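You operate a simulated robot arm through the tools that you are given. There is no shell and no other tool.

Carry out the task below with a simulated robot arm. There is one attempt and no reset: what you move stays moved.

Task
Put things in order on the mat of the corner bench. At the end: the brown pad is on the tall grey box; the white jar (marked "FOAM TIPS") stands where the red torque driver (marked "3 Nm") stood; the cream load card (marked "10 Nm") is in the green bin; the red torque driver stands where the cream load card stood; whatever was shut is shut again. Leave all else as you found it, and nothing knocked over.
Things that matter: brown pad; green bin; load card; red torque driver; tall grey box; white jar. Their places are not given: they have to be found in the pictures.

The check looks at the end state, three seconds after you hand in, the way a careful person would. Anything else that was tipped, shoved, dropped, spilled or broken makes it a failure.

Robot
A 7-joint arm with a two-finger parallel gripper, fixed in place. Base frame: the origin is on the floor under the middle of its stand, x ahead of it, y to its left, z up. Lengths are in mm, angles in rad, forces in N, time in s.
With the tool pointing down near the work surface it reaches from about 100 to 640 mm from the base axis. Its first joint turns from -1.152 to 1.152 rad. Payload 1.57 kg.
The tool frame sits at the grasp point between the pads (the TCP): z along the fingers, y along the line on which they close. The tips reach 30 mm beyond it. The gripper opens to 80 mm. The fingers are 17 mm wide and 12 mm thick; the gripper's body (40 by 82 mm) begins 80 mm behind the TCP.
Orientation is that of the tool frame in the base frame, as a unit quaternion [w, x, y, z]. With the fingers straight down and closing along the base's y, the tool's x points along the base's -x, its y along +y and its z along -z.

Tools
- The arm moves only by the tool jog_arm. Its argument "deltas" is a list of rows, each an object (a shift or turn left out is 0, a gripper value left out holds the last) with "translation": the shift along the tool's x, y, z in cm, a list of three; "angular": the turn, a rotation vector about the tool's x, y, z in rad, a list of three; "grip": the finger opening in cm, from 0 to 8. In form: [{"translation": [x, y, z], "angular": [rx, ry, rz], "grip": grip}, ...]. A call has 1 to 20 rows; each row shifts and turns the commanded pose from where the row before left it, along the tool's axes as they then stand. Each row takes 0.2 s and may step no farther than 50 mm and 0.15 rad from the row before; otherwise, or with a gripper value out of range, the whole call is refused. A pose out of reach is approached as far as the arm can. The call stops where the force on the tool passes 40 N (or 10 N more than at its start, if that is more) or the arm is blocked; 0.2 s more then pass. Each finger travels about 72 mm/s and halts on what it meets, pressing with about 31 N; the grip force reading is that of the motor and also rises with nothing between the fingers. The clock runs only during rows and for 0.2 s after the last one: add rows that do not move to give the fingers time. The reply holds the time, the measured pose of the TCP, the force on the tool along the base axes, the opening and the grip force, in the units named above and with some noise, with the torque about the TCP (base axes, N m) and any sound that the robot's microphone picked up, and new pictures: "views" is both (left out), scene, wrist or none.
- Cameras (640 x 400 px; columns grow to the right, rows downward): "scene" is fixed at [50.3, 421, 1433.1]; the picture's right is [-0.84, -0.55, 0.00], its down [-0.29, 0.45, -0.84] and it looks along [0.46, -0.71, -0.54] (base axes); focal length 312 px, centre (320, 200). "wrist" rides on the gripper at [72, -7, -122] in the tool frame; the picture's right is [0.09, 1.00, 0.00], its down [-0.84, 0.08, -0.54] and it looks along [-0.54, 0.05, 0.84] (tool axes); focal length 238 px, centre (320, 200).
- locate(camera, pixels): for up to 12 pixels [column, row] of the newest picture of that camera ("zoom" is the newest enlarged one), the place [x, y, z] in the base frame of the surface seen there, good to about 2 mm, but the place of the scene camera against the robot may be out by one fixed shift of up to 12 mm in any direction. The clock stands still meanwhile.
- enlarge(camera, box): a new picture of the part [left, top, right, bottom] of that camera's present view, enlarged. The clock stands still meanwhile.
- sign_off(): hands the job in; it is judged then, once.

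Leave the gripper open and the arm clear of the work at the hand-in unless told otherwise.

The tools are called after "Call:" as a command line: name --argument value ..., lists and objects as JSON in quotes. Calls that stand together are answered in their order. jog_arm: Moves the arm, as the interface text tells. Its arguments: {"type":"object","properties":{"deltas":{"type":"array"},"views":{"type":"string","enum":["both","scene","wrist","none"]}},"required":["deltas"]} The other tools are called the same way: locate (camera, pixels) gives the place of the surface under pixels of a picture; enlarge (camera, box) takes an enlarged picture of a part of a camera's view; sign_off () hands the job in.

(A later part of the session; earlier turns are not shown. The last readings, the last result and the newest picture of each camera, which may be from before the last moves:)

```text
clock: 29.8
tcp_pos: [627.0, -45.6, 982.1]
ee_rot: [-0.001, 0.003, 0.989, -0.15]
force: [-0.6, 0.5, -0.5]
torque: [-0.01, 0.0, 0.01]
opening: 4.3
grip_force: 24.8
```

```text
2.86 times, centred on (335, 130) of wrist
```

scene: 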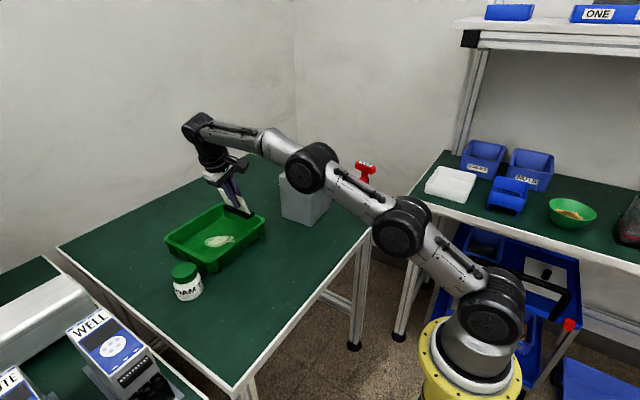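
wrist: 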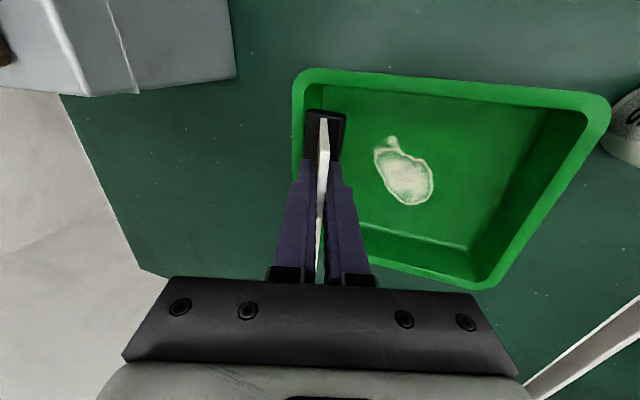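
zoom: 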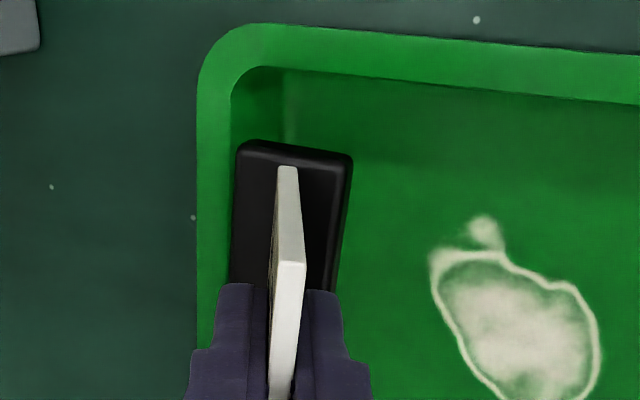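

Base end sits at x≈596, y −72…−47, inside the walls. I shift 4 mm toward the centre and lower vertically to about 10 mm above the floor.

Call:
jog_arm --deltas '[{"translation": [0, 0.382, -0.118]}, {"translation": [0, 0.592, 1.908]}, {"translation": [0, 0.592, 1.908]}, {"translation": [0, 0.444, 1.431]}, {}]'

```text
clock: 31.0
tcp_pos: [627.7, -42.2, 928.7]
ee_rot: [-0.001, 0.002, 0.989, -0.151]
force: [0.8, -0.3, -1.6]
torque: [0.02, 0.04, 0.01]
opening: 4.2
grip_force: 24.7
```

scene: 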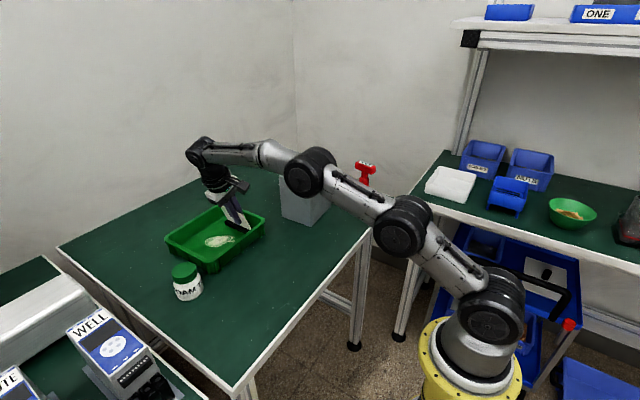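
wrist: 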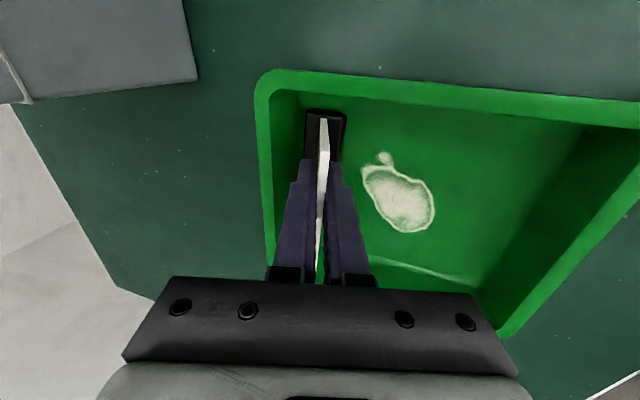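

Inside the bin with margin all round. I lower 8 mm more, then by single mm, watching the force.

Call:
jog_arm --deltas '[{"translation": [0, 0.148, 0.477]}, {"translation": [0, 0.104, 0.334]}, {}, {}]' --views "none"

Call:
jog_arm --deltas '[{"translation": [0, 0.045, 0.143]}, {}, {}]' --views "none"

```text
clock: 32.0
tcp_pos: [627.5, -42.0, 919.2]
ee_rot: [0.001, 0.002, 0.989, -0.149]
force: [0.3, 0.4, -0.6]
torque: [0.0, 0.01, 0.0]
opening: 4.0
grip_force: 25.4
```

```text
clock: 32.8
tcp_pos: [627.2, -41.8, 919.3]
ee_rot: [0.001, 0.003, 0.989, -0.151]
force: [-0.5, 0.5, -1.0]
torque: [0.0, -0.02, 0.02]
opening: 4.4
grip_force: 24.8
```

No contact yet. I continue down 1 mm at a time.

Call:
jog_arm --deltas '[{"translation": [0, 0.03, 0.095]}, {}, {}]' --views "none"

Call:
jog_arm --deltas '[{"translation": [0, 0.03, 0.095]}, {}, {}]' --views "none"

```text
clock: 33.6
tcp_pos: [627.1, -42.1, 917.5]
ee_rot: [0.0, 0.002, 0.989, -0.15]
force: [0.4, 0.8, 0.8]
torque: [0.01, 0.06, 0.01]
opening: 4.1
grip_force: 24.6
```

```text
clock: 34.4
tcp_pos: [627.3, -42.4, 917.6]
ee_rot: [0.0, 0.003, 0.989, -0.15]
force: [0.5, -0.7, 2.8]
torque: [-0.1, 0.06, 0.01]
opening: 4.2
grip_force: 24.6
```

Contact at 2.8 N, z 917.5 as expected. I open the fingers to 2 cm.

Call:
jog_arm --deltas '[{"grip": 1.0}, {"grip": 2.0}, {}, {}]'

```text
clock: 35.4
tcp_pos: [628.0, -41.3, 916.8]
ee_rot: [0.0, 0.002, 0.989, -0.15]
force: [0.6, 0.1, 0.4]
torque: [-0.01, -0.01, -0.02]
opening: 19.9
grip_force: 0.1
```

scene: 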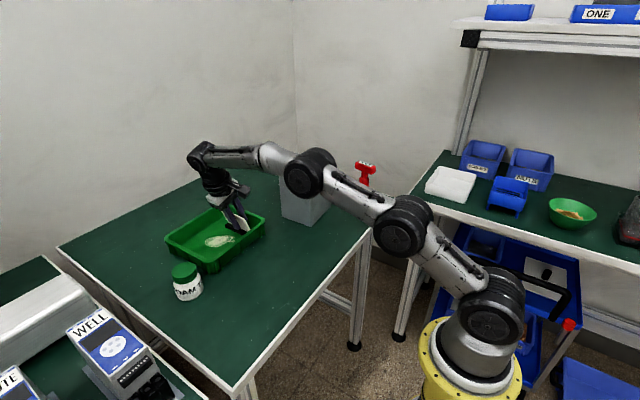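
wrist: 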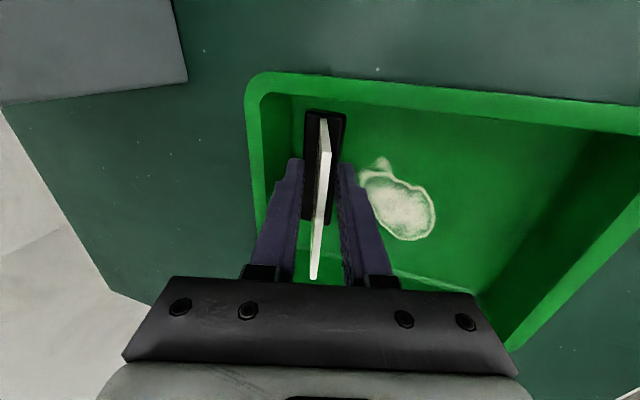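

The card stands by itself. I pull back along the tool axis 9 cm, untilt, and move back and up.

Call:
jog_arm --deltas '[{"translation": [0, 0, -3]}, {"translation": [0, 0, -3]}, {"translation": [0, 0, -3]}, {"angular": [-0.15, 0, 0]}, {"angular": [-0.15, 0, 0]}, {"translation": [4, 0, -2]}, {"translation": [4, 0, -2.4]}, {"translation": [4, 0, -2.4]}, {"translation": [4, 0, -2.4], "grip": 6}, {"translation": [4, 0, -2.4]}, {}]'

```text
clock: 37.8
tcp_pos: [423.0, -13.9, 1120.5]
ee_rot: [0.001, 0.003, 1.0, -0.001]
force: [1.3, -0.8, -0.1]
torque: [0.01, 0.02, -0.01]
opening: 60.0
grip_force: 0.0
```

scene: 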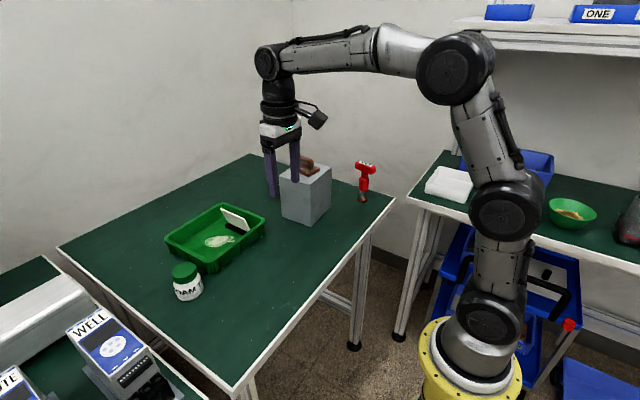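
wrist: 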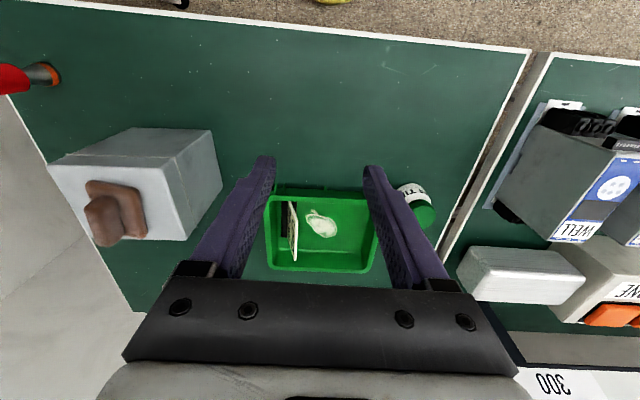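

The card stands in the bin, pad on box. Next the driver: I slide at z≈1120 along y to above (416,−408), and turn 0.14 rad for the T-bar's slant.

Call:
jog_arm --deltas '[{"translation": [0, -4.8, 0]}, {"translation": [0, -4.8, 0]}, {"translation": [0, -4.8, 0]}, {"translation": [0, -4.8, 0]}, {"translation": [0, -4.8, 0]}, {"translation": [0, -4.8, 0]}, {"translation": [0.3, -4.8, 0]}, {"translation": [0.3, -4.0, 1]}, {"angular": [0, 0, 0.14]}, {}]'

```text
clock: 40.0
tcp_pos: [416.0, -389.9, 1109.2]
ee_rot: [0.001, 0.073, 0.997, -0.001]
force: [0.4, -0.4, -0.4]
torque: [-0.01, -0.04, -0.01]
opening: 60.2
grip_force: 0.0
```

scene: 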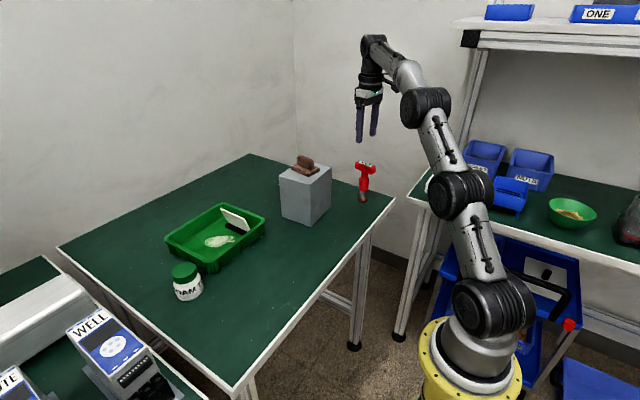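
wrist: 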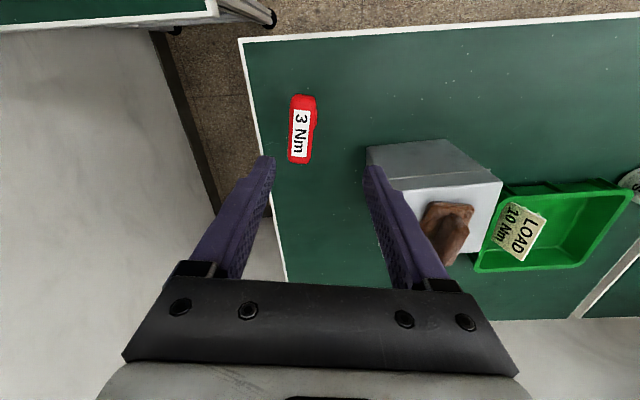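

I enlarge and read the T-bar and the table edge near it.

Call:
enlarge --camera "wrist" --box '[230, 70, 370, 190]'

Call:
locate --camera "wrist" --pixels '[[294, 97], [313, 99], [308, 161], [290, 160], [302, 112], [299, 145], [244, 70], [255, 110], [262, 150], [300, 37], [330, 130], [285, 180]]'

```text
3.33 times, centred on (300, 130) of wrist
```

zoom: 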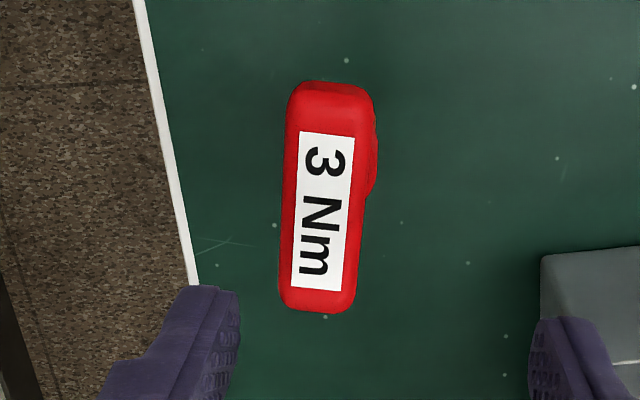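

```text
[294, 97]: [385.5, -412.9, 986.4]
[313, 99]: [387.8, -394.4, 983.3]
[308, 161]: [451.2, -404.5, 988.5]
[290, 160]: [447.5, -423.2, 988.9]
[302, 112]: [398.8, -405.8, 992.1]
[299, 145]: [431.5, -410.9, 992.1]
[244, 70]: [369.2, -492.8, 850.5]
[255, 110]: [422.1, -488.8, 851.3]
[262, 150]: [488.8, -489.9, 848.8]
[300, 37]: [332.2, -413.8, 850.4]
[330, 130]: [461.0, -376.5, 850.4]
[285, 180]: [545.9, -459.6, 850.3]
```

Bar centre ≈(418.4,−408.8), slant ≈−9°, table edge at y≈−490. I check the heights of the bar's underside and the body's shoulder from the scene view.

Call:
enlarge --camera "scene" --box '[330, 150, 400, 210]'

Call:
locate --camera "scene" --pixels '[[365, 164], [363, 168], [372, 172], [364, 176], [364, 181], [364, 188], [363, 192], [362, 199], [362, 203], [358, 166], [372, 168], [340, 205]]'

```text
6.67 times, centred on (365, 180) of scene
```

zoom: 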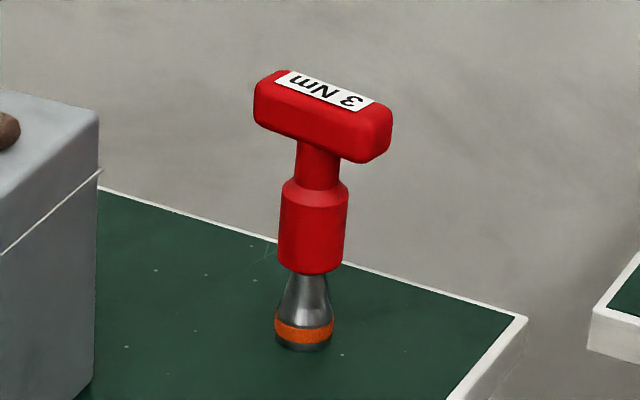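

```text
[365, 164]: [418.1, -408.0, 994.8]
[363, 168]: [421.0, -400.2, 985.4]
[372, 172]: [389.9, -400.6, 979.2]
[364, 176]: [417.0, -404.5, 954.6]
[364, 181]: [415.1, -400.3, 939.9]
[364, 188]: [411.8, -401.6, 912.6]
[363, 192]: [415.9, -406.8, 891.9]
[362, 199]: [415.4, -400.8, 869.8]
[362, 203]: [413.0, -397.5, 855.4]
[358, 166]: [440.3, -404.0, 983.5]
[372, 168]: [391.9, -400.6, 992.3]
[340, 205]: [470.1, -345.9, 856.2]
```

Bar spans z≈967–992, neck below to ≈945. I centre over it and come down to z≈1030 for a check.

Call:
jog_arm --deltas '[{"translation": [-0.51, -1.83, 0], "grip": 5}, {"translation": [0, 0, 4]}, {"translation": [0, 0, 4]}, {}, {}]'

```text
clock: 41.2
tcp_pos: [419.7, -409.9, 1027.5]
ee_rot: [0.001, 0.072, 0.997, -0.001]
force: [-0.8, -0.2, -0.2]
torque: [-0.03, 0.01, 0.01]
opening: 50.0
grip_force: 0.0
```

scene: 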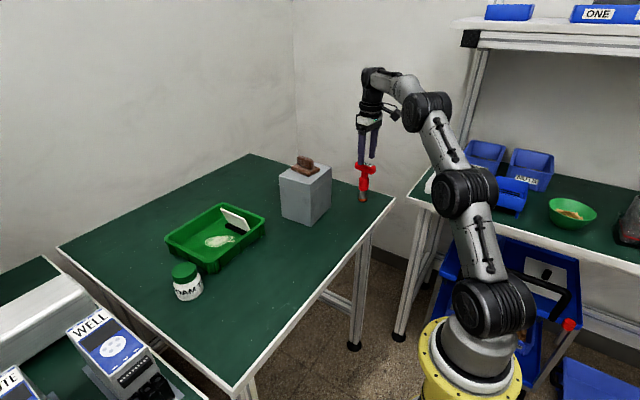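
wrist: 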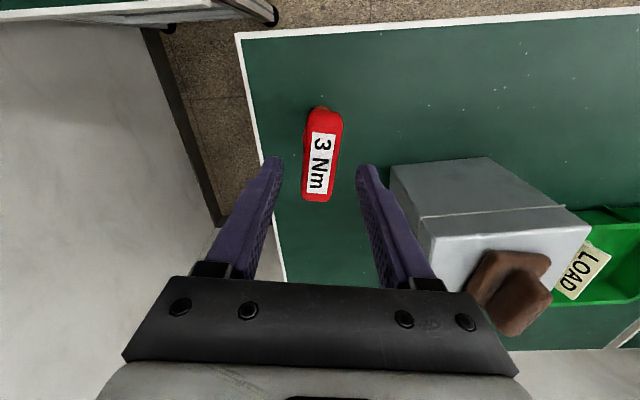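

The bar (322,155) is centred between the fingers. I lower 48 mm to z≈979.

Call:
jog_arm --deltas '[{"translation": [0, 0, 2.5]}, {"translation": [0, 0, 1.5]}, {"translation": [0, 0, 0.8]}, {}]'

```text
clock: 42.2
tcp_pos: [420.1, -408.7, 981.7]
ee_rot: [0.001, 0.072, 0.997, -0.001]
force: [-0.1, -0.5, -0.4]
torque: [0.02, -0.01, -0.01]
opening: 49.8
grip_force: 0.0
```

scene: 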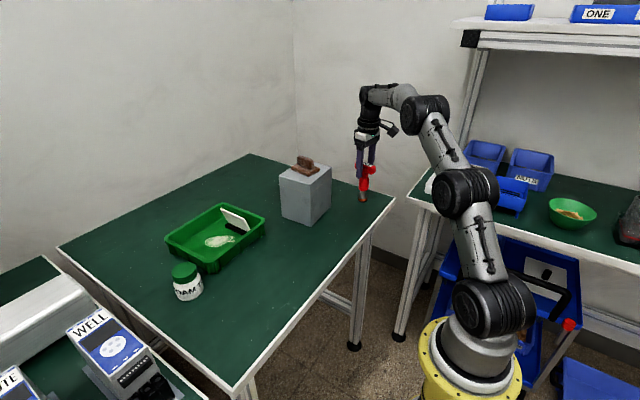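
wrist: 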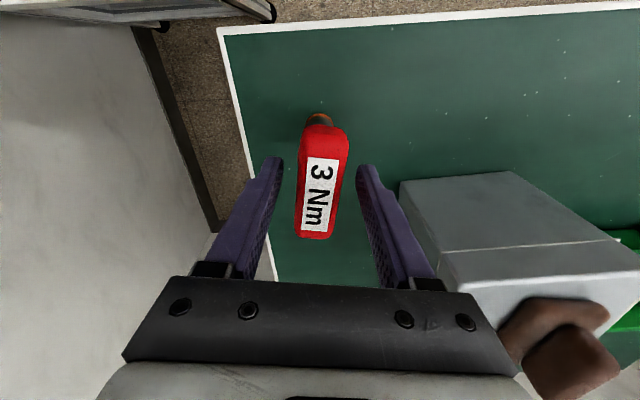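

The bar is centred. I close the fingers on it.

Call:
jog_arm --deltas '[{"grip": 3.4}, {"grip": 2.6}, {"grip": 2.2}, {"grip": 1.5}, {}, {}]'

```text
clock: 43.6
tcp_pos: [420.5, -409.3, 981.3]
ee_rot: [0.001, 0.073, 0.997, -0.001]
force: [0.9, -0.2, 0.1]
torque: [-0.07, -0.07, -0.02]
opening: 25.6
grip_force: 31.0
```

scene: 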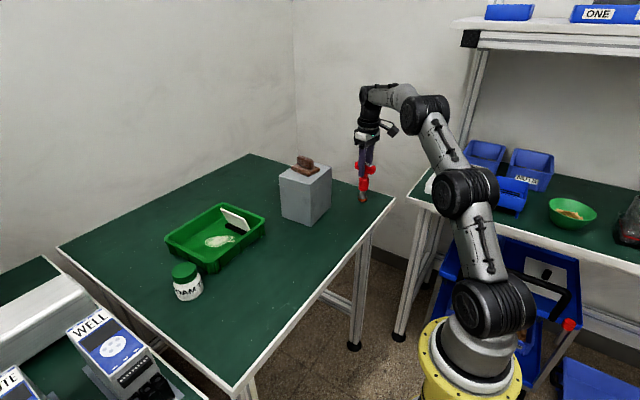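
wrist: 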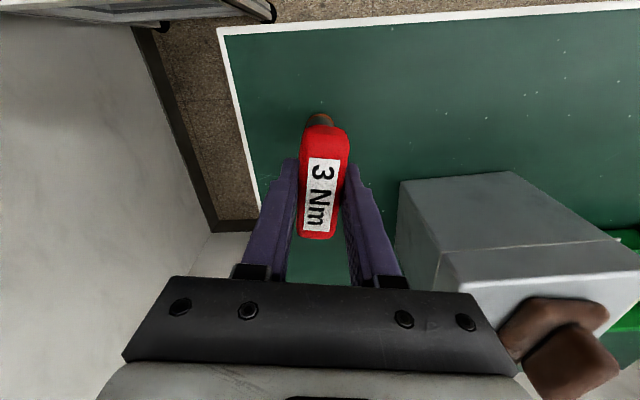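

Gripped at 25.6 mm, driver did not move. I lift it straight up 14.5 cm.

Call:
jog_arm --deltas '[{"translation": [0, 0, -1]}, {"translation": [0, 0, -3]}, {"translation": [0, 0, -3.5]}, {"translation": [0, 0, -3.5]}, {"translation": [0, 0, -3.5]}, {}]'

```text
clock: 45.0
tcp_pos: [417.0, -402.4, 1122.7]
ee_rot: [0.001, 0.073, 0.997, -0.001]
force: [-0.9, 0.0, -2.2]
torque: [0.02, 0.02, 0.0]
opening: 25.9
grip_force: 31.2
out of reach, approached as far as the arm can: row 5
```

scene: 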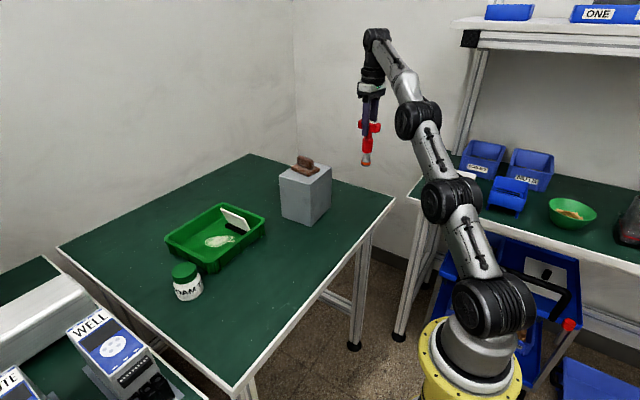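
wrist: 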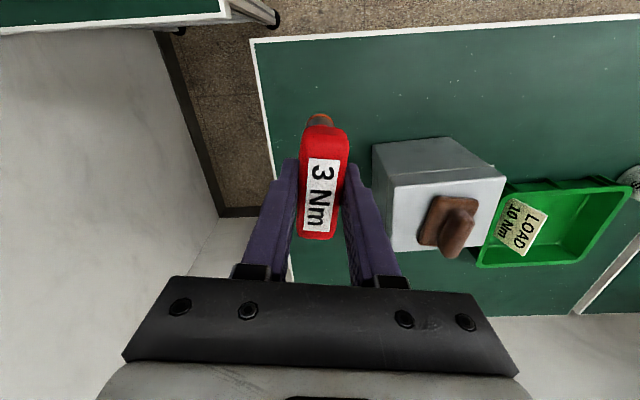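

Driver held upright. I carry it at z≈1122: first back to x≈392 (clear of the box), along +y, then to about (439,89).

Call:
jog_arm --deltas '[{"translation": [3.06, 3.59, 0]}, {"translation": [0.7, 4.75, 0]}, {"translation": [0.7, 4.75, 0]}, {"translation": [0.7, 4.75, 0]}, {"translation": [0.7, 4.75, 0]}, {"translation": [0.7, 4.75, 0]}, {"translation": [0.7, 4.75, 0]}, {"translation": [0.7, 4.75, 0]}, {"translation": [0.7, 4.75, 0]}, {"translation": [0.7, 4.75, 0]}, {"translation": [-2.185, 1.28, 0]}, {"translation": [-2.185, 1.28, 0]}, {}, {}]'

```text
clock: 48.0
tcp_pos: [437.7, 89.6, 1121.0]
ee_rot: [0.001, 0.072, 0.997, -0.001]
force: [-0.7, -0.1, -2.1]
torque: [0.01, 0.01, -0.07]
opening: 25.5
grip_force: 31.0
```

scene: 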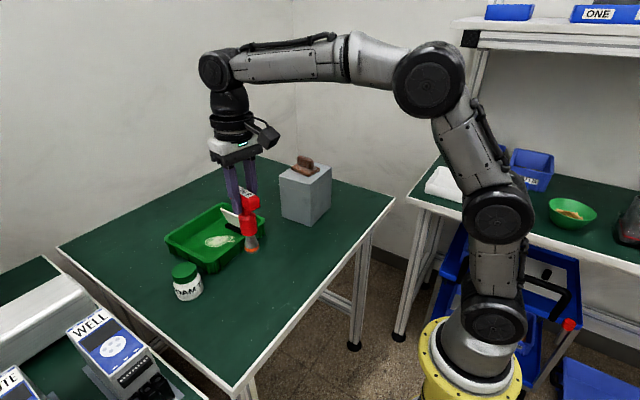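
wrist: 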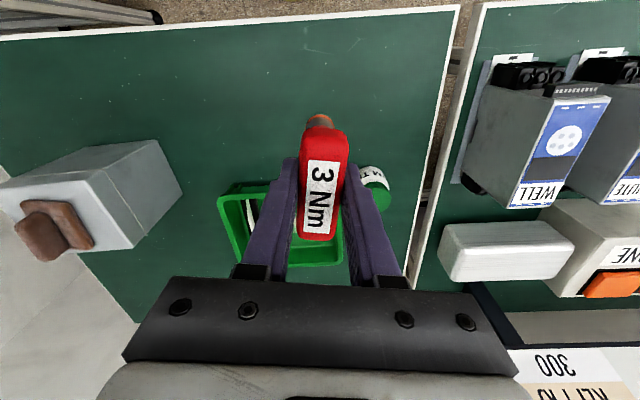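

Over the card's old place. I lower 12 cm to z≈1001 (driver bottom about 20 mm above the mat) and look.

Call:
jog_arm --deltas '[{"translation": [0, 0, 4]}, {"translation": [0, 0, 4]}, {"translation": [0, 0, 3]}, {"translation": [0, 0, 1]}, {}, {}]'

```text
clock: 49.4
tcp_pos: [436.7, 87.1, 1002.2]
ee_rot: [0.001, 0.072, 0.997, 0.0]
force: [-0.1, 0.2, -1.3]
torque: [0.01, -0.03, 0.0]
opening: 26.0
grip_force: 30.7
```

scene: 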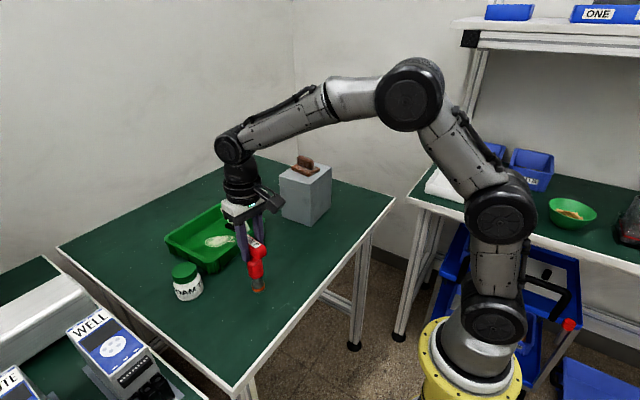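
wrist: 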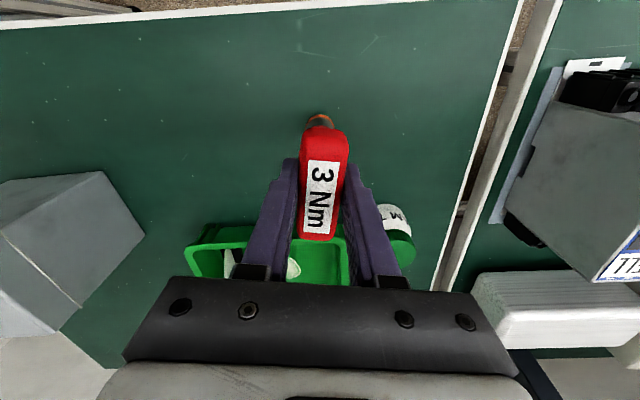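

I shift about 2.5 mm to centre on (437.5,89), and lower to z≈984, then millimetre steps.

Call:
jog_arm --deltas '[{"translation": [-0.22, 0.18, 0.8]}, {"translation": [0, 0, 0.7]}, {}, {}]' --views "none"

Call:
jog_arm --deltas '[{"translation": [0, 0, 0.2]}, {}, {}]' --views "none"

```text
clock: 50.4
tcp_pos: [439.0, 88.7, 986.3]
ee_rot: [0.0, 0.072, 0.997, -0.001]
force: [-0.3, 0.4, -2.2]
torque: [0.01, 0.0, -0.04]
opening: 25.6
grip_force: 30.6
```

```text
clock: 51.2
tcp_pos: [440.3, 88.7, 984.1]
ee_rot: [0.0, 0.072, 0.997, -0.001]
force: [0.0, -1.2, -2.2]
torque: [-0.01, 0.03, 0.01]
opening: 25.7
grip_force: 31.3
```

Still hanging free (−2.2 N weight). I continue 1 mm at a time.

Call:
jog_arm --deltas '[{"translation": [0, 0, 0.12]}, {}, {}]' --views "none"

Call:
jog_arm --deltas '[{"translation": [0, 0, 0.1]}, {}, {}]' --views "none"

```text
clock: 52.0
tcp_pos: [439.8, 88.1, 983.6]
ee_rot: [0.0, 0.073, 0.997, 0.0]
force: [0.1, 0.5, -0.9]
torque: [-0.01, -0.01, -0.01]
opening: 25.8
grip_force: 30.5
```

```text
clock: 52.8
tcp_pos: [441.5, 89.4, 982.2]
ee_rot: [0.001, 0.073, 0.997, -0.001]
force: [0.1, 0.0, -2.1]
torque: [0.01, 0.01, -0.01]
opening: 25.6
grip_force: 31.2
```

Still free. Continue with 0.8 mm steps.

Call:
jog_arm --deltas '[{"translation": [0, 0, 0.08]}, {}, {}]' --views "none"

Call:
jog_arm --deltas '[{"translation": [0, 0, 0.08]}, {}, {}]' --views "wrist"

```text
clock: 53.6
tcp_pos: [440.7, 87.5, 981.7]
ee_rot: [0.0, 0.072, 0.997, -0.001]
force: [-0.4, 0.0, -1.4]
torque: [0.03, -0.03, 0.0]
opening: 25.9
grip_force: 31.3
```

```text
clock: 54.4
tcp_pos: [439.6, 90.0, 980.4]
ee_rot: [0.001, 0.072, 0.997, -0.002]
force: [-0.6, -0.5, 0.3]
torque: [-0.09, 0.0, -0.01]
opening: 25.6
grip_force: 31.1
```

wrist: 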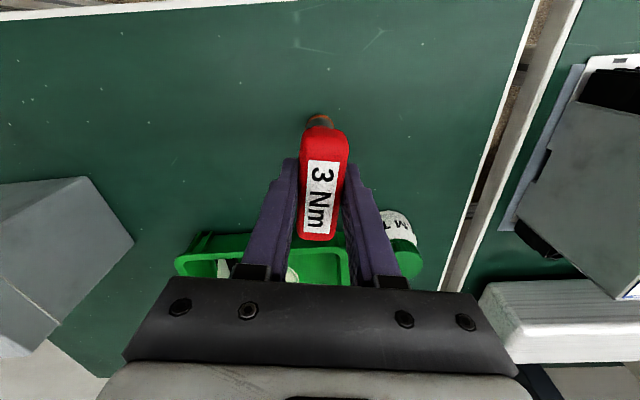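

Force changed to +0.3 N from −2: the base is taking the weight. One more 0.5 mm to press lightly.

Call:
jog_arm --deltas '[{"translation": [0, 0, 0.05]}, {}, {}]' --views "none"

```text
clock: 55.2
tcp_pos: [440.6, 90.1, 981.2]
ee_rot: [0.001, 0.073, 0.997, 0.0]
force: [-1.3, -2.5, 8.7]
torque: [-0.22, 0.16, 0.01]
opening: 25.7
grip_force: 31.3
```

8.7 N: firmly on the mat. I back off 0.4 mm and open slowly.

Call:
jog_arm --deltas '[{"translation": [0, 0, -0.04]}, {}, {"grip": 2.8}, {"grip": 3.4}, {"grip": 4.5}, {"grip": 5.5}, {}]'

```text
clock: 56.8
tcp_pos: [439.2, 88.3, 979.9]
ee_rot: [0.0, 0.072, 0.997, 0.0]
force: [0.0, 0.6, -0.4]
torque: [-0.02, -0.01, 0.02]
opening: 54.9
grip_force: 0.1
```

scene: 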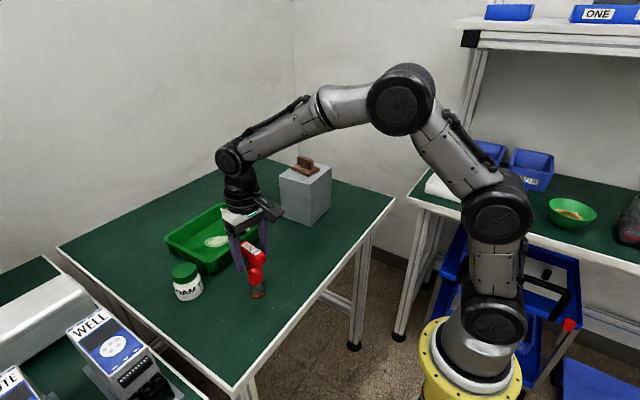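
wrist: 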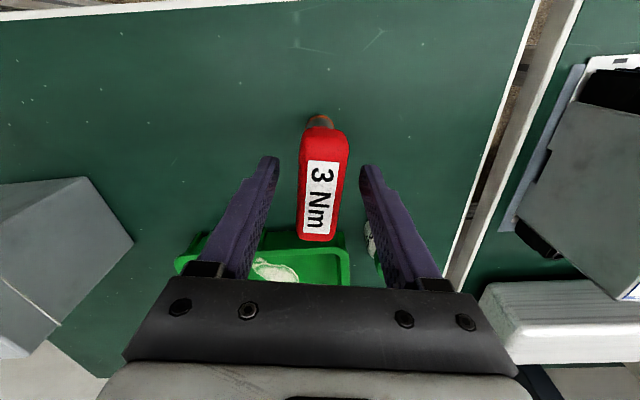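

The driver stands free. I raise straight up 13 cm and look.

Call:
jog_arm --deltas '[{"translation": [0, 0, -2]}, {"translation": [0, 0, -4]}, {"translation": [0, 0, -4]}, {"translation": [0, 0, -3]}, {}]'

```text
clock: 58.0
tcp_pos: [440.1, 90.2, 1110.1]
ee_rot: [0.001, 0.072, 0.997, -0.001]
force: [-0.2, 0.0, -0.1]
torque: [0.0, -0.01, -0.05]
opening: 55.0
grip_force: 0.0
```

scene: 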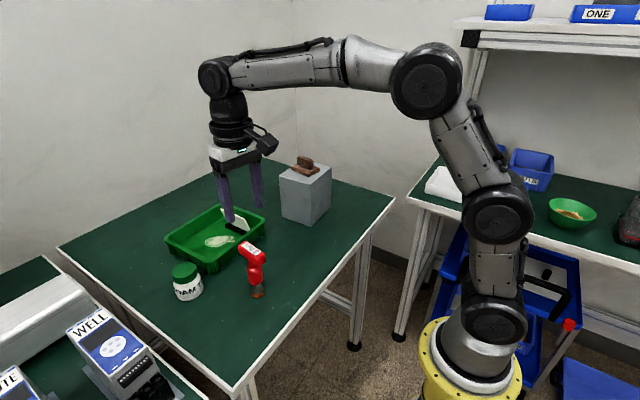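
wrist: 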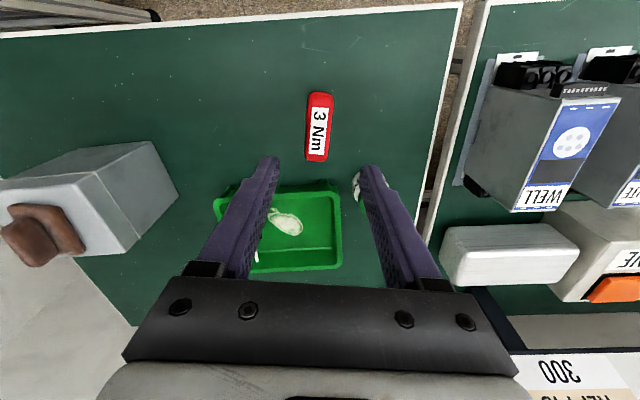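

The driver stands at (319,127) in the wrist view. I check its bar position and that it is upright.

Call:
locate --camera "wrist" --pixels '[[312, 94], [330, 96], [326, 160], [308, 159], [320, 110], [318, 145], [358, 185], [370, 200]]'

Call:
enlarge --camera "scene" --box '[150, 190, 320, 320]'

```text
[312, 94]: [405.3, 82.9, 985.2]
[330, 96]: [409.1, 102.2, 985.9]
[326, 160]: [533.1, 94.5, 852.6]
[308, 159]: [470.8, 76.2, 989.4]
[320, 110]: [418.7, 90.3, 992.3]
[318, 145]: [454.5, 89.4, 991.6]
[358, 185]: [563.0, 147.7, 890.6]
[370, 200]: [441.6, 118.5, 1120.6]
```

```text
3.08 times, centred on (235, 255) of scene
```

zoom: 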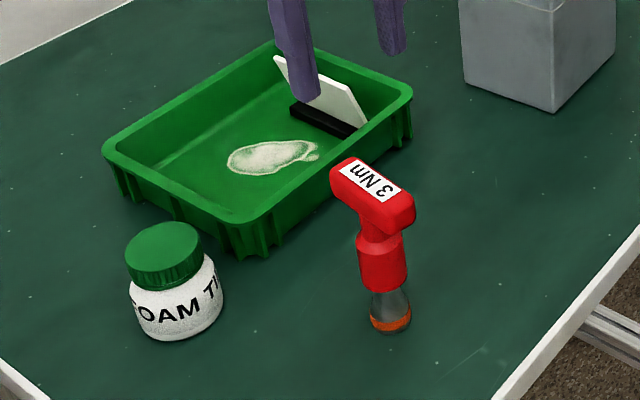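

Driver upright, centred at ≈(438,90). Next the jar at ≈(579,168), radius ≈29. I move over it at z≈1010 and turn the hand 60° the other way so the fingers avoid the bin, fully open.

Call:
jog_arm --deltas '[{"translation": [-2.68, 2.41, 1.5], "grip": 8}, {"translation": [-2.68, 2.41, 1.5]}, {"translation": [-2.42, 1.63, 2.33]}, {"translation": [-2.42, 1.63, 2.33]}, {"translation": [-2.42, 1.63, 2.33]}, {"angular": [0, 0, -0.1323]}, {"angular": [0, 0, -0.1323]}, {"angular": [0, 0, -0.1323]}, {"angular": [0, 0, -0.1323]}, {"angular": [0, 0, -0.1323]}, {"angular": [0, 0, -0.1323]}, {"angular": [0, 0, -0.1323]}, {"angular": [0, 0, -0.1323]}, {"angular": [0, 0, -0.1323]}, {}]'

```text
clock: 61.2
tcp_pos: [579.4, 167.7, 1010.0]
ee_rot: [0.001, -0.499, 0.866, -0.001]
force: [-0.3, 0.1, 0.4]
torque: [0.02, 0.01, 0.0]
opening: 79.9
grip_force: 0.0
```

scene: 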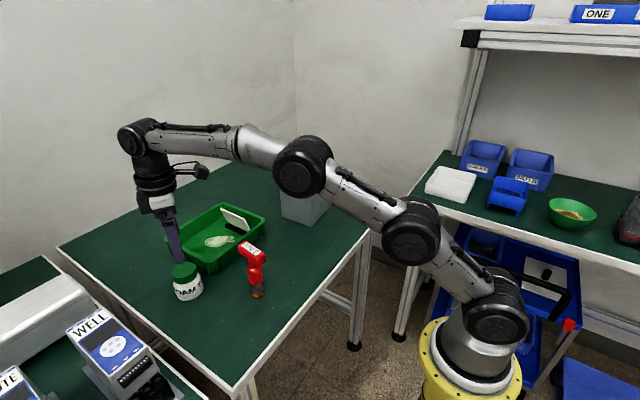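
wrist: 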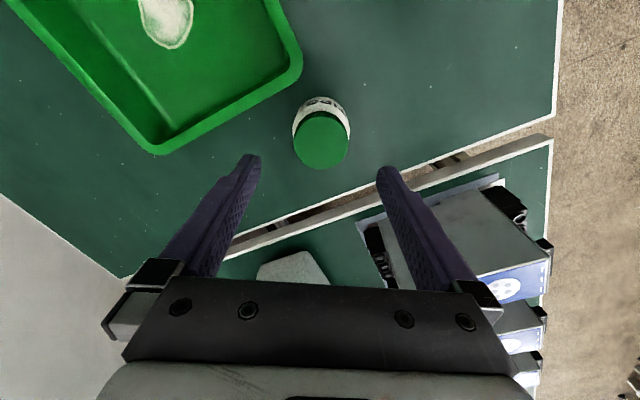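

The jar cap is at (321,138). I locate the cap's edges.

Call:
locate --camera "wrist" --pixels '[[294, 140], [347, 142], [321, 114], [319, 166], [321, 140], [300, 125], [342, 125], [302, 158], [338, 158], [297, 118], [347, 117], [322, 98]]'

Call:
enlarge --camera "wrist" --box '[260, 80, 380, 190]'

```text
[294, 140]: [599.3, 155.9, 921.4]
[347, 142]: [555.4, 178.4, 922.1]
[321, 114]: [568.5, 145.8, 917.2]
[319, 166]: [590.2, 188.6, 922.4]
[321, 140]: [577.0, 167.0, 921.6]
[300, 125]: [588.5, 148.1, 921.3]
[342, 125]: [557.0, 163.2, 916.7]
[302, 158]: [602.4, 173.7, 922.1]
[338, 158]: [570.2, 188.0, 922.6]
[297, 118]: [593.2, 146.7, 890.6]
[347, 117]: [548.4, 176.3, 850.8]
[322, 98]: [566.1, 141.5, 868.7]
```

```text
3.64 times, centred on (320, 135) of wrist
```

zoom: 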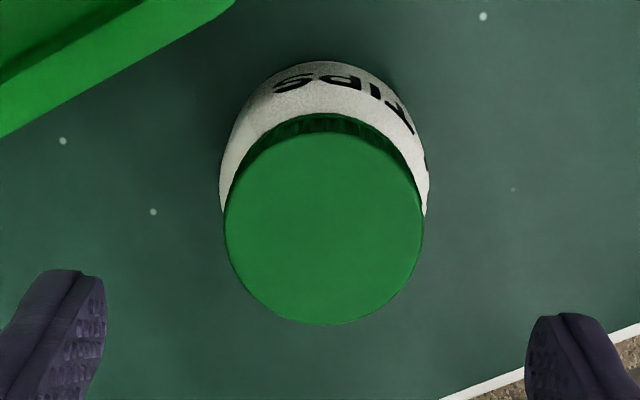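

Cap centre ≈(579,167.7), matching the TCP. I lower to z≈940 and look, tips then at about cap height.

Call:
jog_arm --deltas '[{"translation": [0, 0, 3.5]}, {"translation": [0, 0, 3.5]}, {}]'

```text
clock: 62.0
tcp_pos: [581.2, 166.4, 939.4]
ee_rot: [0.0, -0.499, 0.866, -0.001]
force: [0.4, 0.0, 0.4]
torque: [-0.04, 0.03, 0.0]
opening: 80.0
grip_force: 0.1
```

scene: 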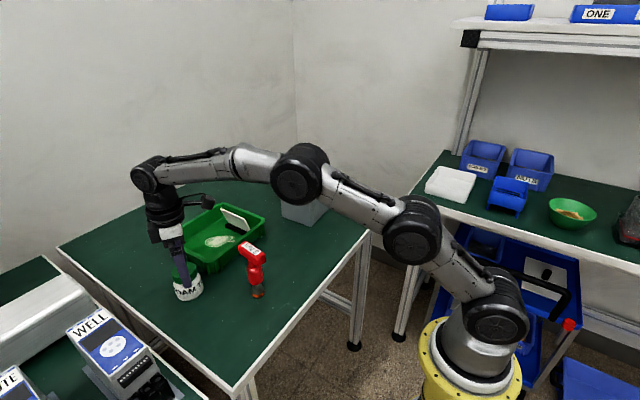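
wrist: 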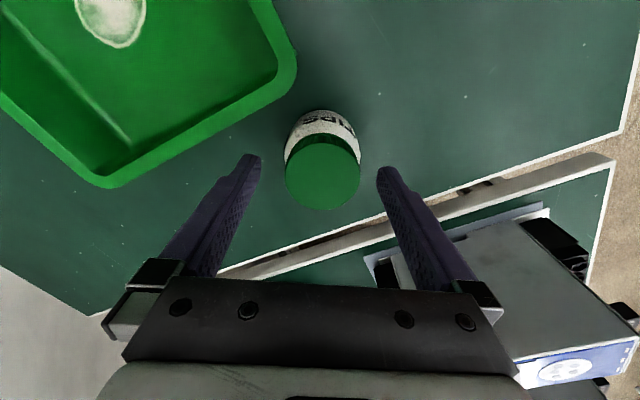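

Jar is centred between the fingers, clear on both sides. I lower 47 mm to z≈892.

Call:
jog_arm --deltas '[{"translation": [0, 0, 2.2]}, {"translation": [0, 0, 1.5]}, {"translation": [0, 0, 1.0]}, {}, {}]'

```text
clock: 63.2
tcp_pos: [579.3, 166.6, 894.8]
ee_rot: [0.0, -0.499, 0.866, -0.002]
force: [0.8, 0.1, -0.3]
torque: [0.0, 0.04, 0.03]
opening: 80.3
grip_force: 0.1
```

scene: 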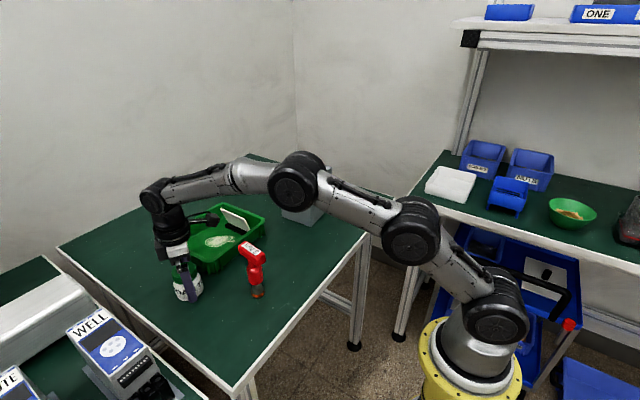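
wrist: 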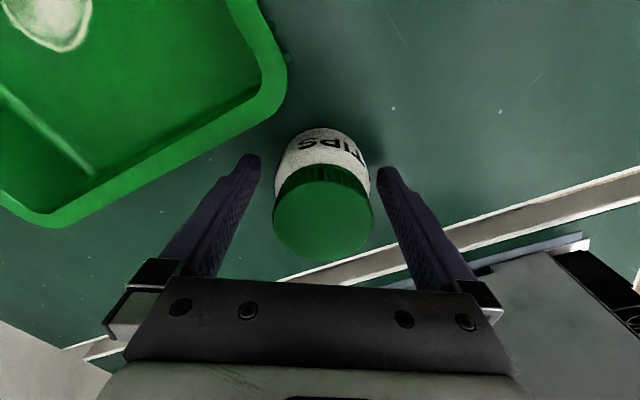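

Centred at z≈893. I close the fingers on the jar's body.

Call:
jog_arm --deltas '[{"grip": 6.8}, {"grip": 6.0}, {"grip": 5.4}, {"grip": 4.8}, {}, {}]'

```text
clock: 64.6
tcp_pos: [579.6, 165.8, 892.5]
ee_rot: [0.0, -0.499, 0.867, -0.002]
force: [-0.4, 0.7, 0.2]
torque: [0.0, 0.04, -0.03]
opening: 58.2
grip_force: 31.5
```

scene: 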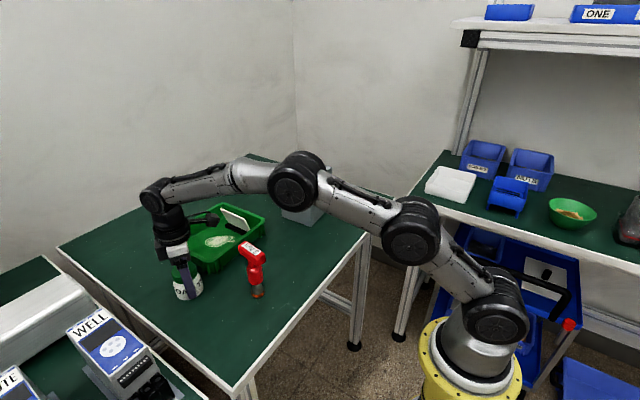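
wrist: 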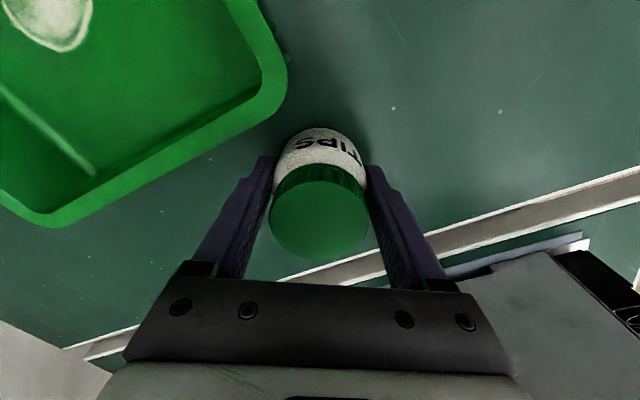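

Gripped at 58.2 mm. I lift straight up about 10 cm.

Call:
jog_arm --deltas '[{"translation": [0, 0, -1]}, {"translation": [0, 0, -2.5]}, {"translation": [0, 0, -3]}, {"translation": [0, 0, -3]}, {}]'

```text
clock: 65.8
tcp_pos: [577.9, 168.4, 989.6]
ee_rot: [0.0, -0.5, 0.866, -0.001]
force: [-0.3, -0.6, -2.0]
torque: [0.0, 0.01, 0.01]
opening: 58.5
grip_force: 30.8
```

scene: 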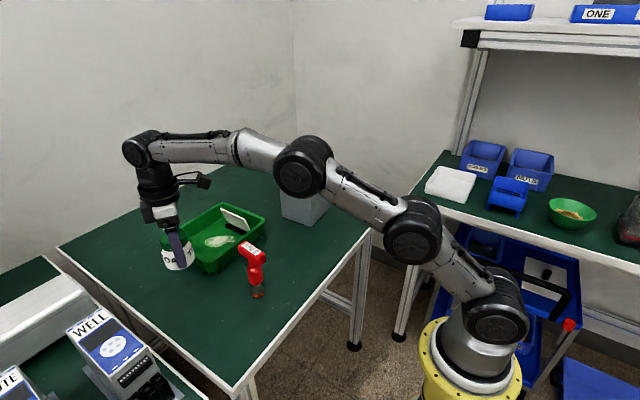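
wrist: 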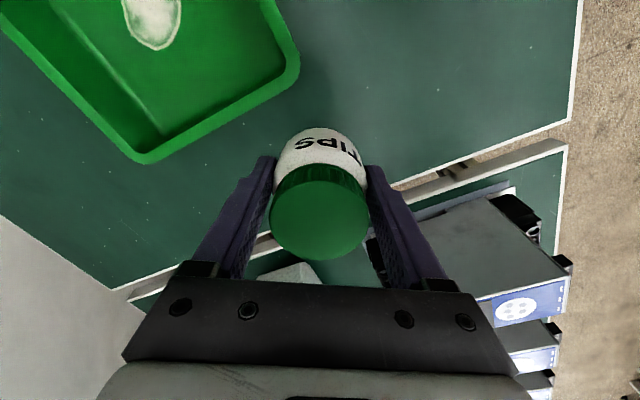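

Jar held (−2 N). I turn the hand back by 60° in place, then move back and up to (480,140,1110).

Call:
jog_arm --deltas '[{"angular": [0, 0, 0.1496]}, {"angular": [0, 0, 0.1496]}, {"angular": [0, 0, 0.1496]}, {"angular": [0, 0, 0.1496]}, {"angular": [0, 0, 0.1496]}, {"angular": [0, 0, 0.1496]}, {"angular": [0, 0, 0.1496]}, {"translation": [2.45, -0.7, -3.0]}, {"translation": [2.45, -0.7, -3.0]}, {"translation": [2.45, -0.7, -3.0]}, {"translation": [2.45, -0.7, -3.0]}, {}]'

```text
clock: 68.4
tcp_pos: [479.9, 140.5, 1109.4]
ee_rot: [0.0, 0.001, 1.0, -0.001]
force: [0.2, 0.7, -1.0]
torque: [0.01, -0.02, -0.01]
opening: 58.4
grip_force: 31.0
```

scene: 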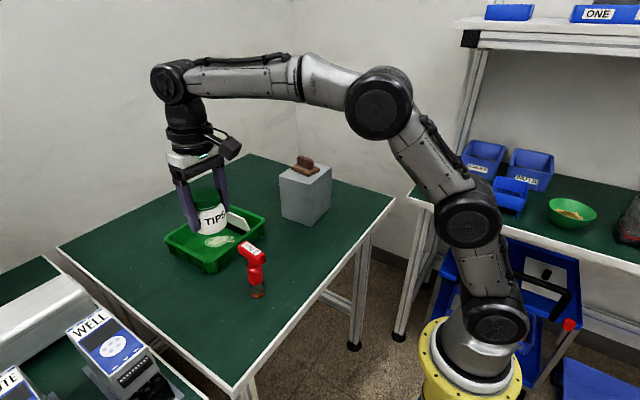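
wrist: 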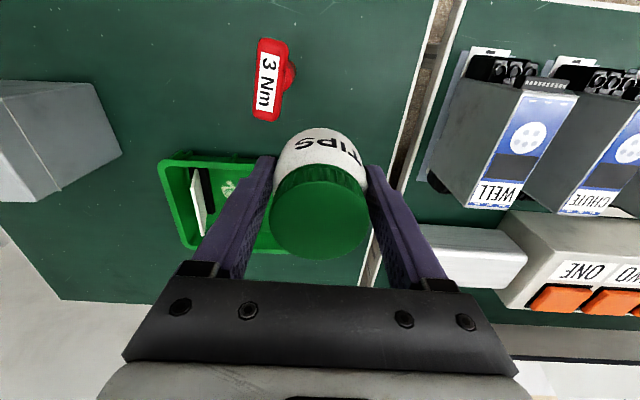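

I carry the jar at z≈1109 to (400,−60), on to (400,−380), then over the driver's old spot (418.5,−408.8) at z≈1079.

Call:
jog_arm --deltas '[{"translation": [1.6, -4.0, 0]}, {"translation": [1.6, -4.0, 0]}, {"translation": [1.6, -4.0, 0]}, {"translation": [1.6, -4.0, 0]}, {"translation": [1.6, -4.0, 0]}, {"translation": [0, -4.57, 0]}, {"translation": [0, -4.57, 0]}, {"translation": [0, -4.57, 0]}, {"translation": [0, -4.57, 0]}, {"translation": [0, -4.57, 0]}, {"translation": [0, -4.57, 0]}, {"translation": [0, -4.57, 1.5]}, {"translation": [-1.85, -2.88, 1.5]}, {}, {}]'

```text
clock: 71.6
tcp_pos: [417.7, -411.5, 1080.6]
ee_rot: [0.0, 0.0, 1.0, -0.002]
force: [0.1, -0.1, -1.0]
torque: [0.01, -0.01, 0.02]
opening: 58.6
grip_force: 31.3
```

scene: 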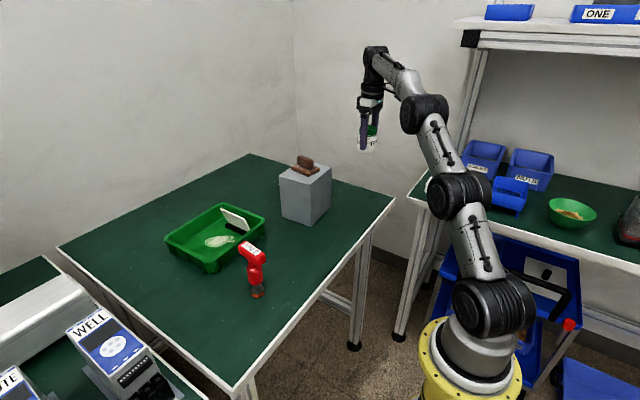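
wrist: 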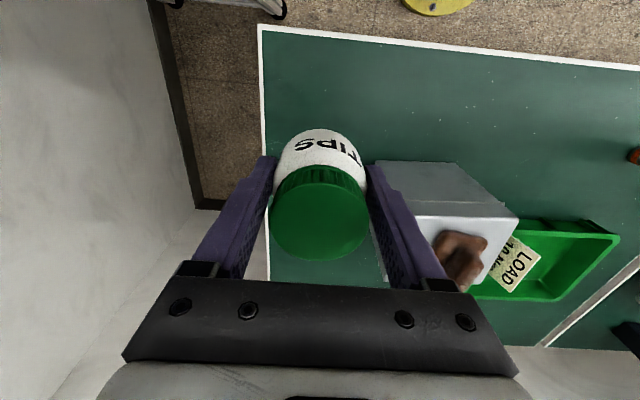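

I lower 15.5 cm to z≈925 and check.

Call:
jog_arm --deltas '[{"translation": [0, 0, 4]}, {"translation": [0, 0, 4]}, {"translation": [0, 0, 4]}, {"translation": [0, 0, 3.5]}, {}, {}]'

```text
clock: 73.0
tcp_pos: [420.8, -410.6, 924.1]
ee_rot: [0.002, 0.001, 1.0, 0.0]
force: [-0.8, -0.3, -0.3]
torque: [-0.04, -0.03, -0.03]
opening: 58.5
grip_force: 31.7
```

scene: 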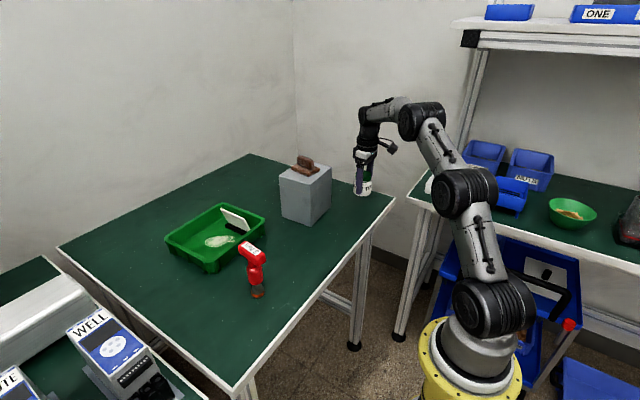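
wrist: 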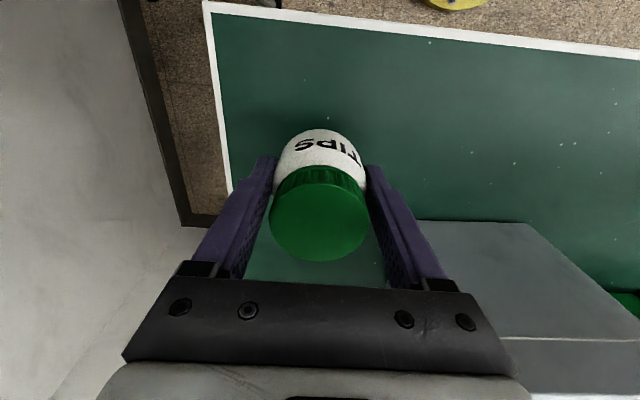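

I read the cap's edges to find the jar's present centre.

Call:
locate --camera "wrist" --pixels '[[275, 205], [365, 205], [320, 258], [320, 178], [320, 215], [290, 185], [350, 240], [290, 240], [350, 185]]'

```text
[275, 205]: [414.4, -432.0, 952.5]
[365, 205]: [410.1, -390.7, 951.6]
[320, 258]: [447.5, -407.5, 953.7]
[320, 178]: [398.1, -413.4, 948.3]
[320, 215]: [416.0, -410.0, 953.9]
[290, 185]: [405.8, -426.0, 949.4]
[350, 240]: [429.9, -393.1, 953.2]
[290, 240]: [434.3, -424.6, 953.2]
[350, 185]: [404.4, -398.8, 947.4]
```

Jar centre ≈(422,−411); I shift −3 mm in x, +2 mm in y and lower to about z 896.

Call:
jog_arm --deltas '[{"translation": [0.3, 0.2, 1.2]}, {"translation": [0, 0, 1.2]}, {"translation": [0, 0, 0.4]}, {}, {}]' --views "none"

Call:
jog_arm --deltas '[{"translation": [0, 0, 0.15]}, {}, {}]' --views "none"

```text
clock: 74.2
tcp_pos: [416.6, -409.2, 896.6]
ee_rot: [0.001, 0.001, 1.0, -0.001]
force: [0.3, -0.2, -1.0]
torque: [-0.01, -0.01, 0.0]
opening: 58.3
grip_force: 30.8
```

```text
clock: 75.0
tcp_pos: [414.6, -408.1, 893.9]
ee_rot: [0.001, 0.002, 1.0, -0.002]
force: [1.1, 0.2, -1.4]
torque: [0.01, 0.04, 0.0]
opening: 58.6
grip_force: 30.6
```

Still free. Continue 1 mm steps.

Call:
jog_arm --deltas '[{"translation": [0, 0, 0.1]}, {}, {}]' --views "none"

Call:
jog_arm --deltas '[{"translation": [0, 0, 0.08]}, {}, {}]' --views "wrist"

```text
clock: 75.8
tcp_pos: [414.6, -408.7, 893.1]
ee_rot: [0.001, 0.001, 1.0, -0.001]
force: [0.7, 0.4, -0.9]
torque: [0.03, -0.01, 0.02]
opening: 58.3
grip_force: 31.2
```

```text
clock: 76.6
tcp_pos: [416.0, -407.4, 892.3]
ee_rot: [0.002, 0.001, 1.0, 0.0]
force: [-0.1, -0.1, -0.6]
torque: [-0.01, 0.07, 0.01]
opening: 58.4
grip_force: 31.2
```

wrist: 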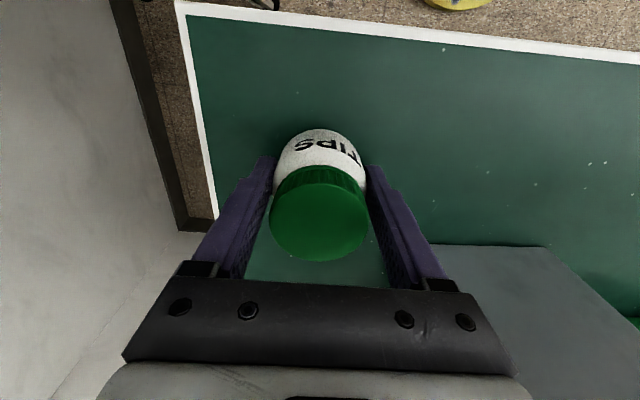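

Nearly touching. I check the cap centre once more before the last bit.

Call:
locate --camera "wrist" --pixels '[[275, 205], [365, 205], [320, 258], [320, 190], [320, 215], [350, 240], [290, 240], [335, 257], [305, 257]]'

Call:
jog_arm --deltas '[{"translation": [0, 0, 0.08]}, {}, {}]' --views "none"

```text
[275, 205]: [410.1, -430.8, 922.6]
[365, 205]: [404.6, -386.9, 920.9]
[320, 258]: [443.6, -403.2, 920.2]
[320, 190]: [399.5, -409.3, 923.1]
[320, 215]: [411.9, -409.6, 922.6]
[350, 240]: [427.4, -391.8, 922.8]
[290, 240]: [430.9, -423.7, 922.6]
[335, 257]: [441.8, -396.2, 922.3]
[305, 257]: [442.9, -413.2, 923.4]
```

```text
clock: 77.4
tcp_pos: [415.6, -407.5, 893.1]
ee_rot: [0.001, 0.001, 1.0, -0.001]
force: [-1.0, 3.5, 5.7]
torque: [0.05, 0.1, -0.04]
opening: 58.4
grip_force: 31.4
```

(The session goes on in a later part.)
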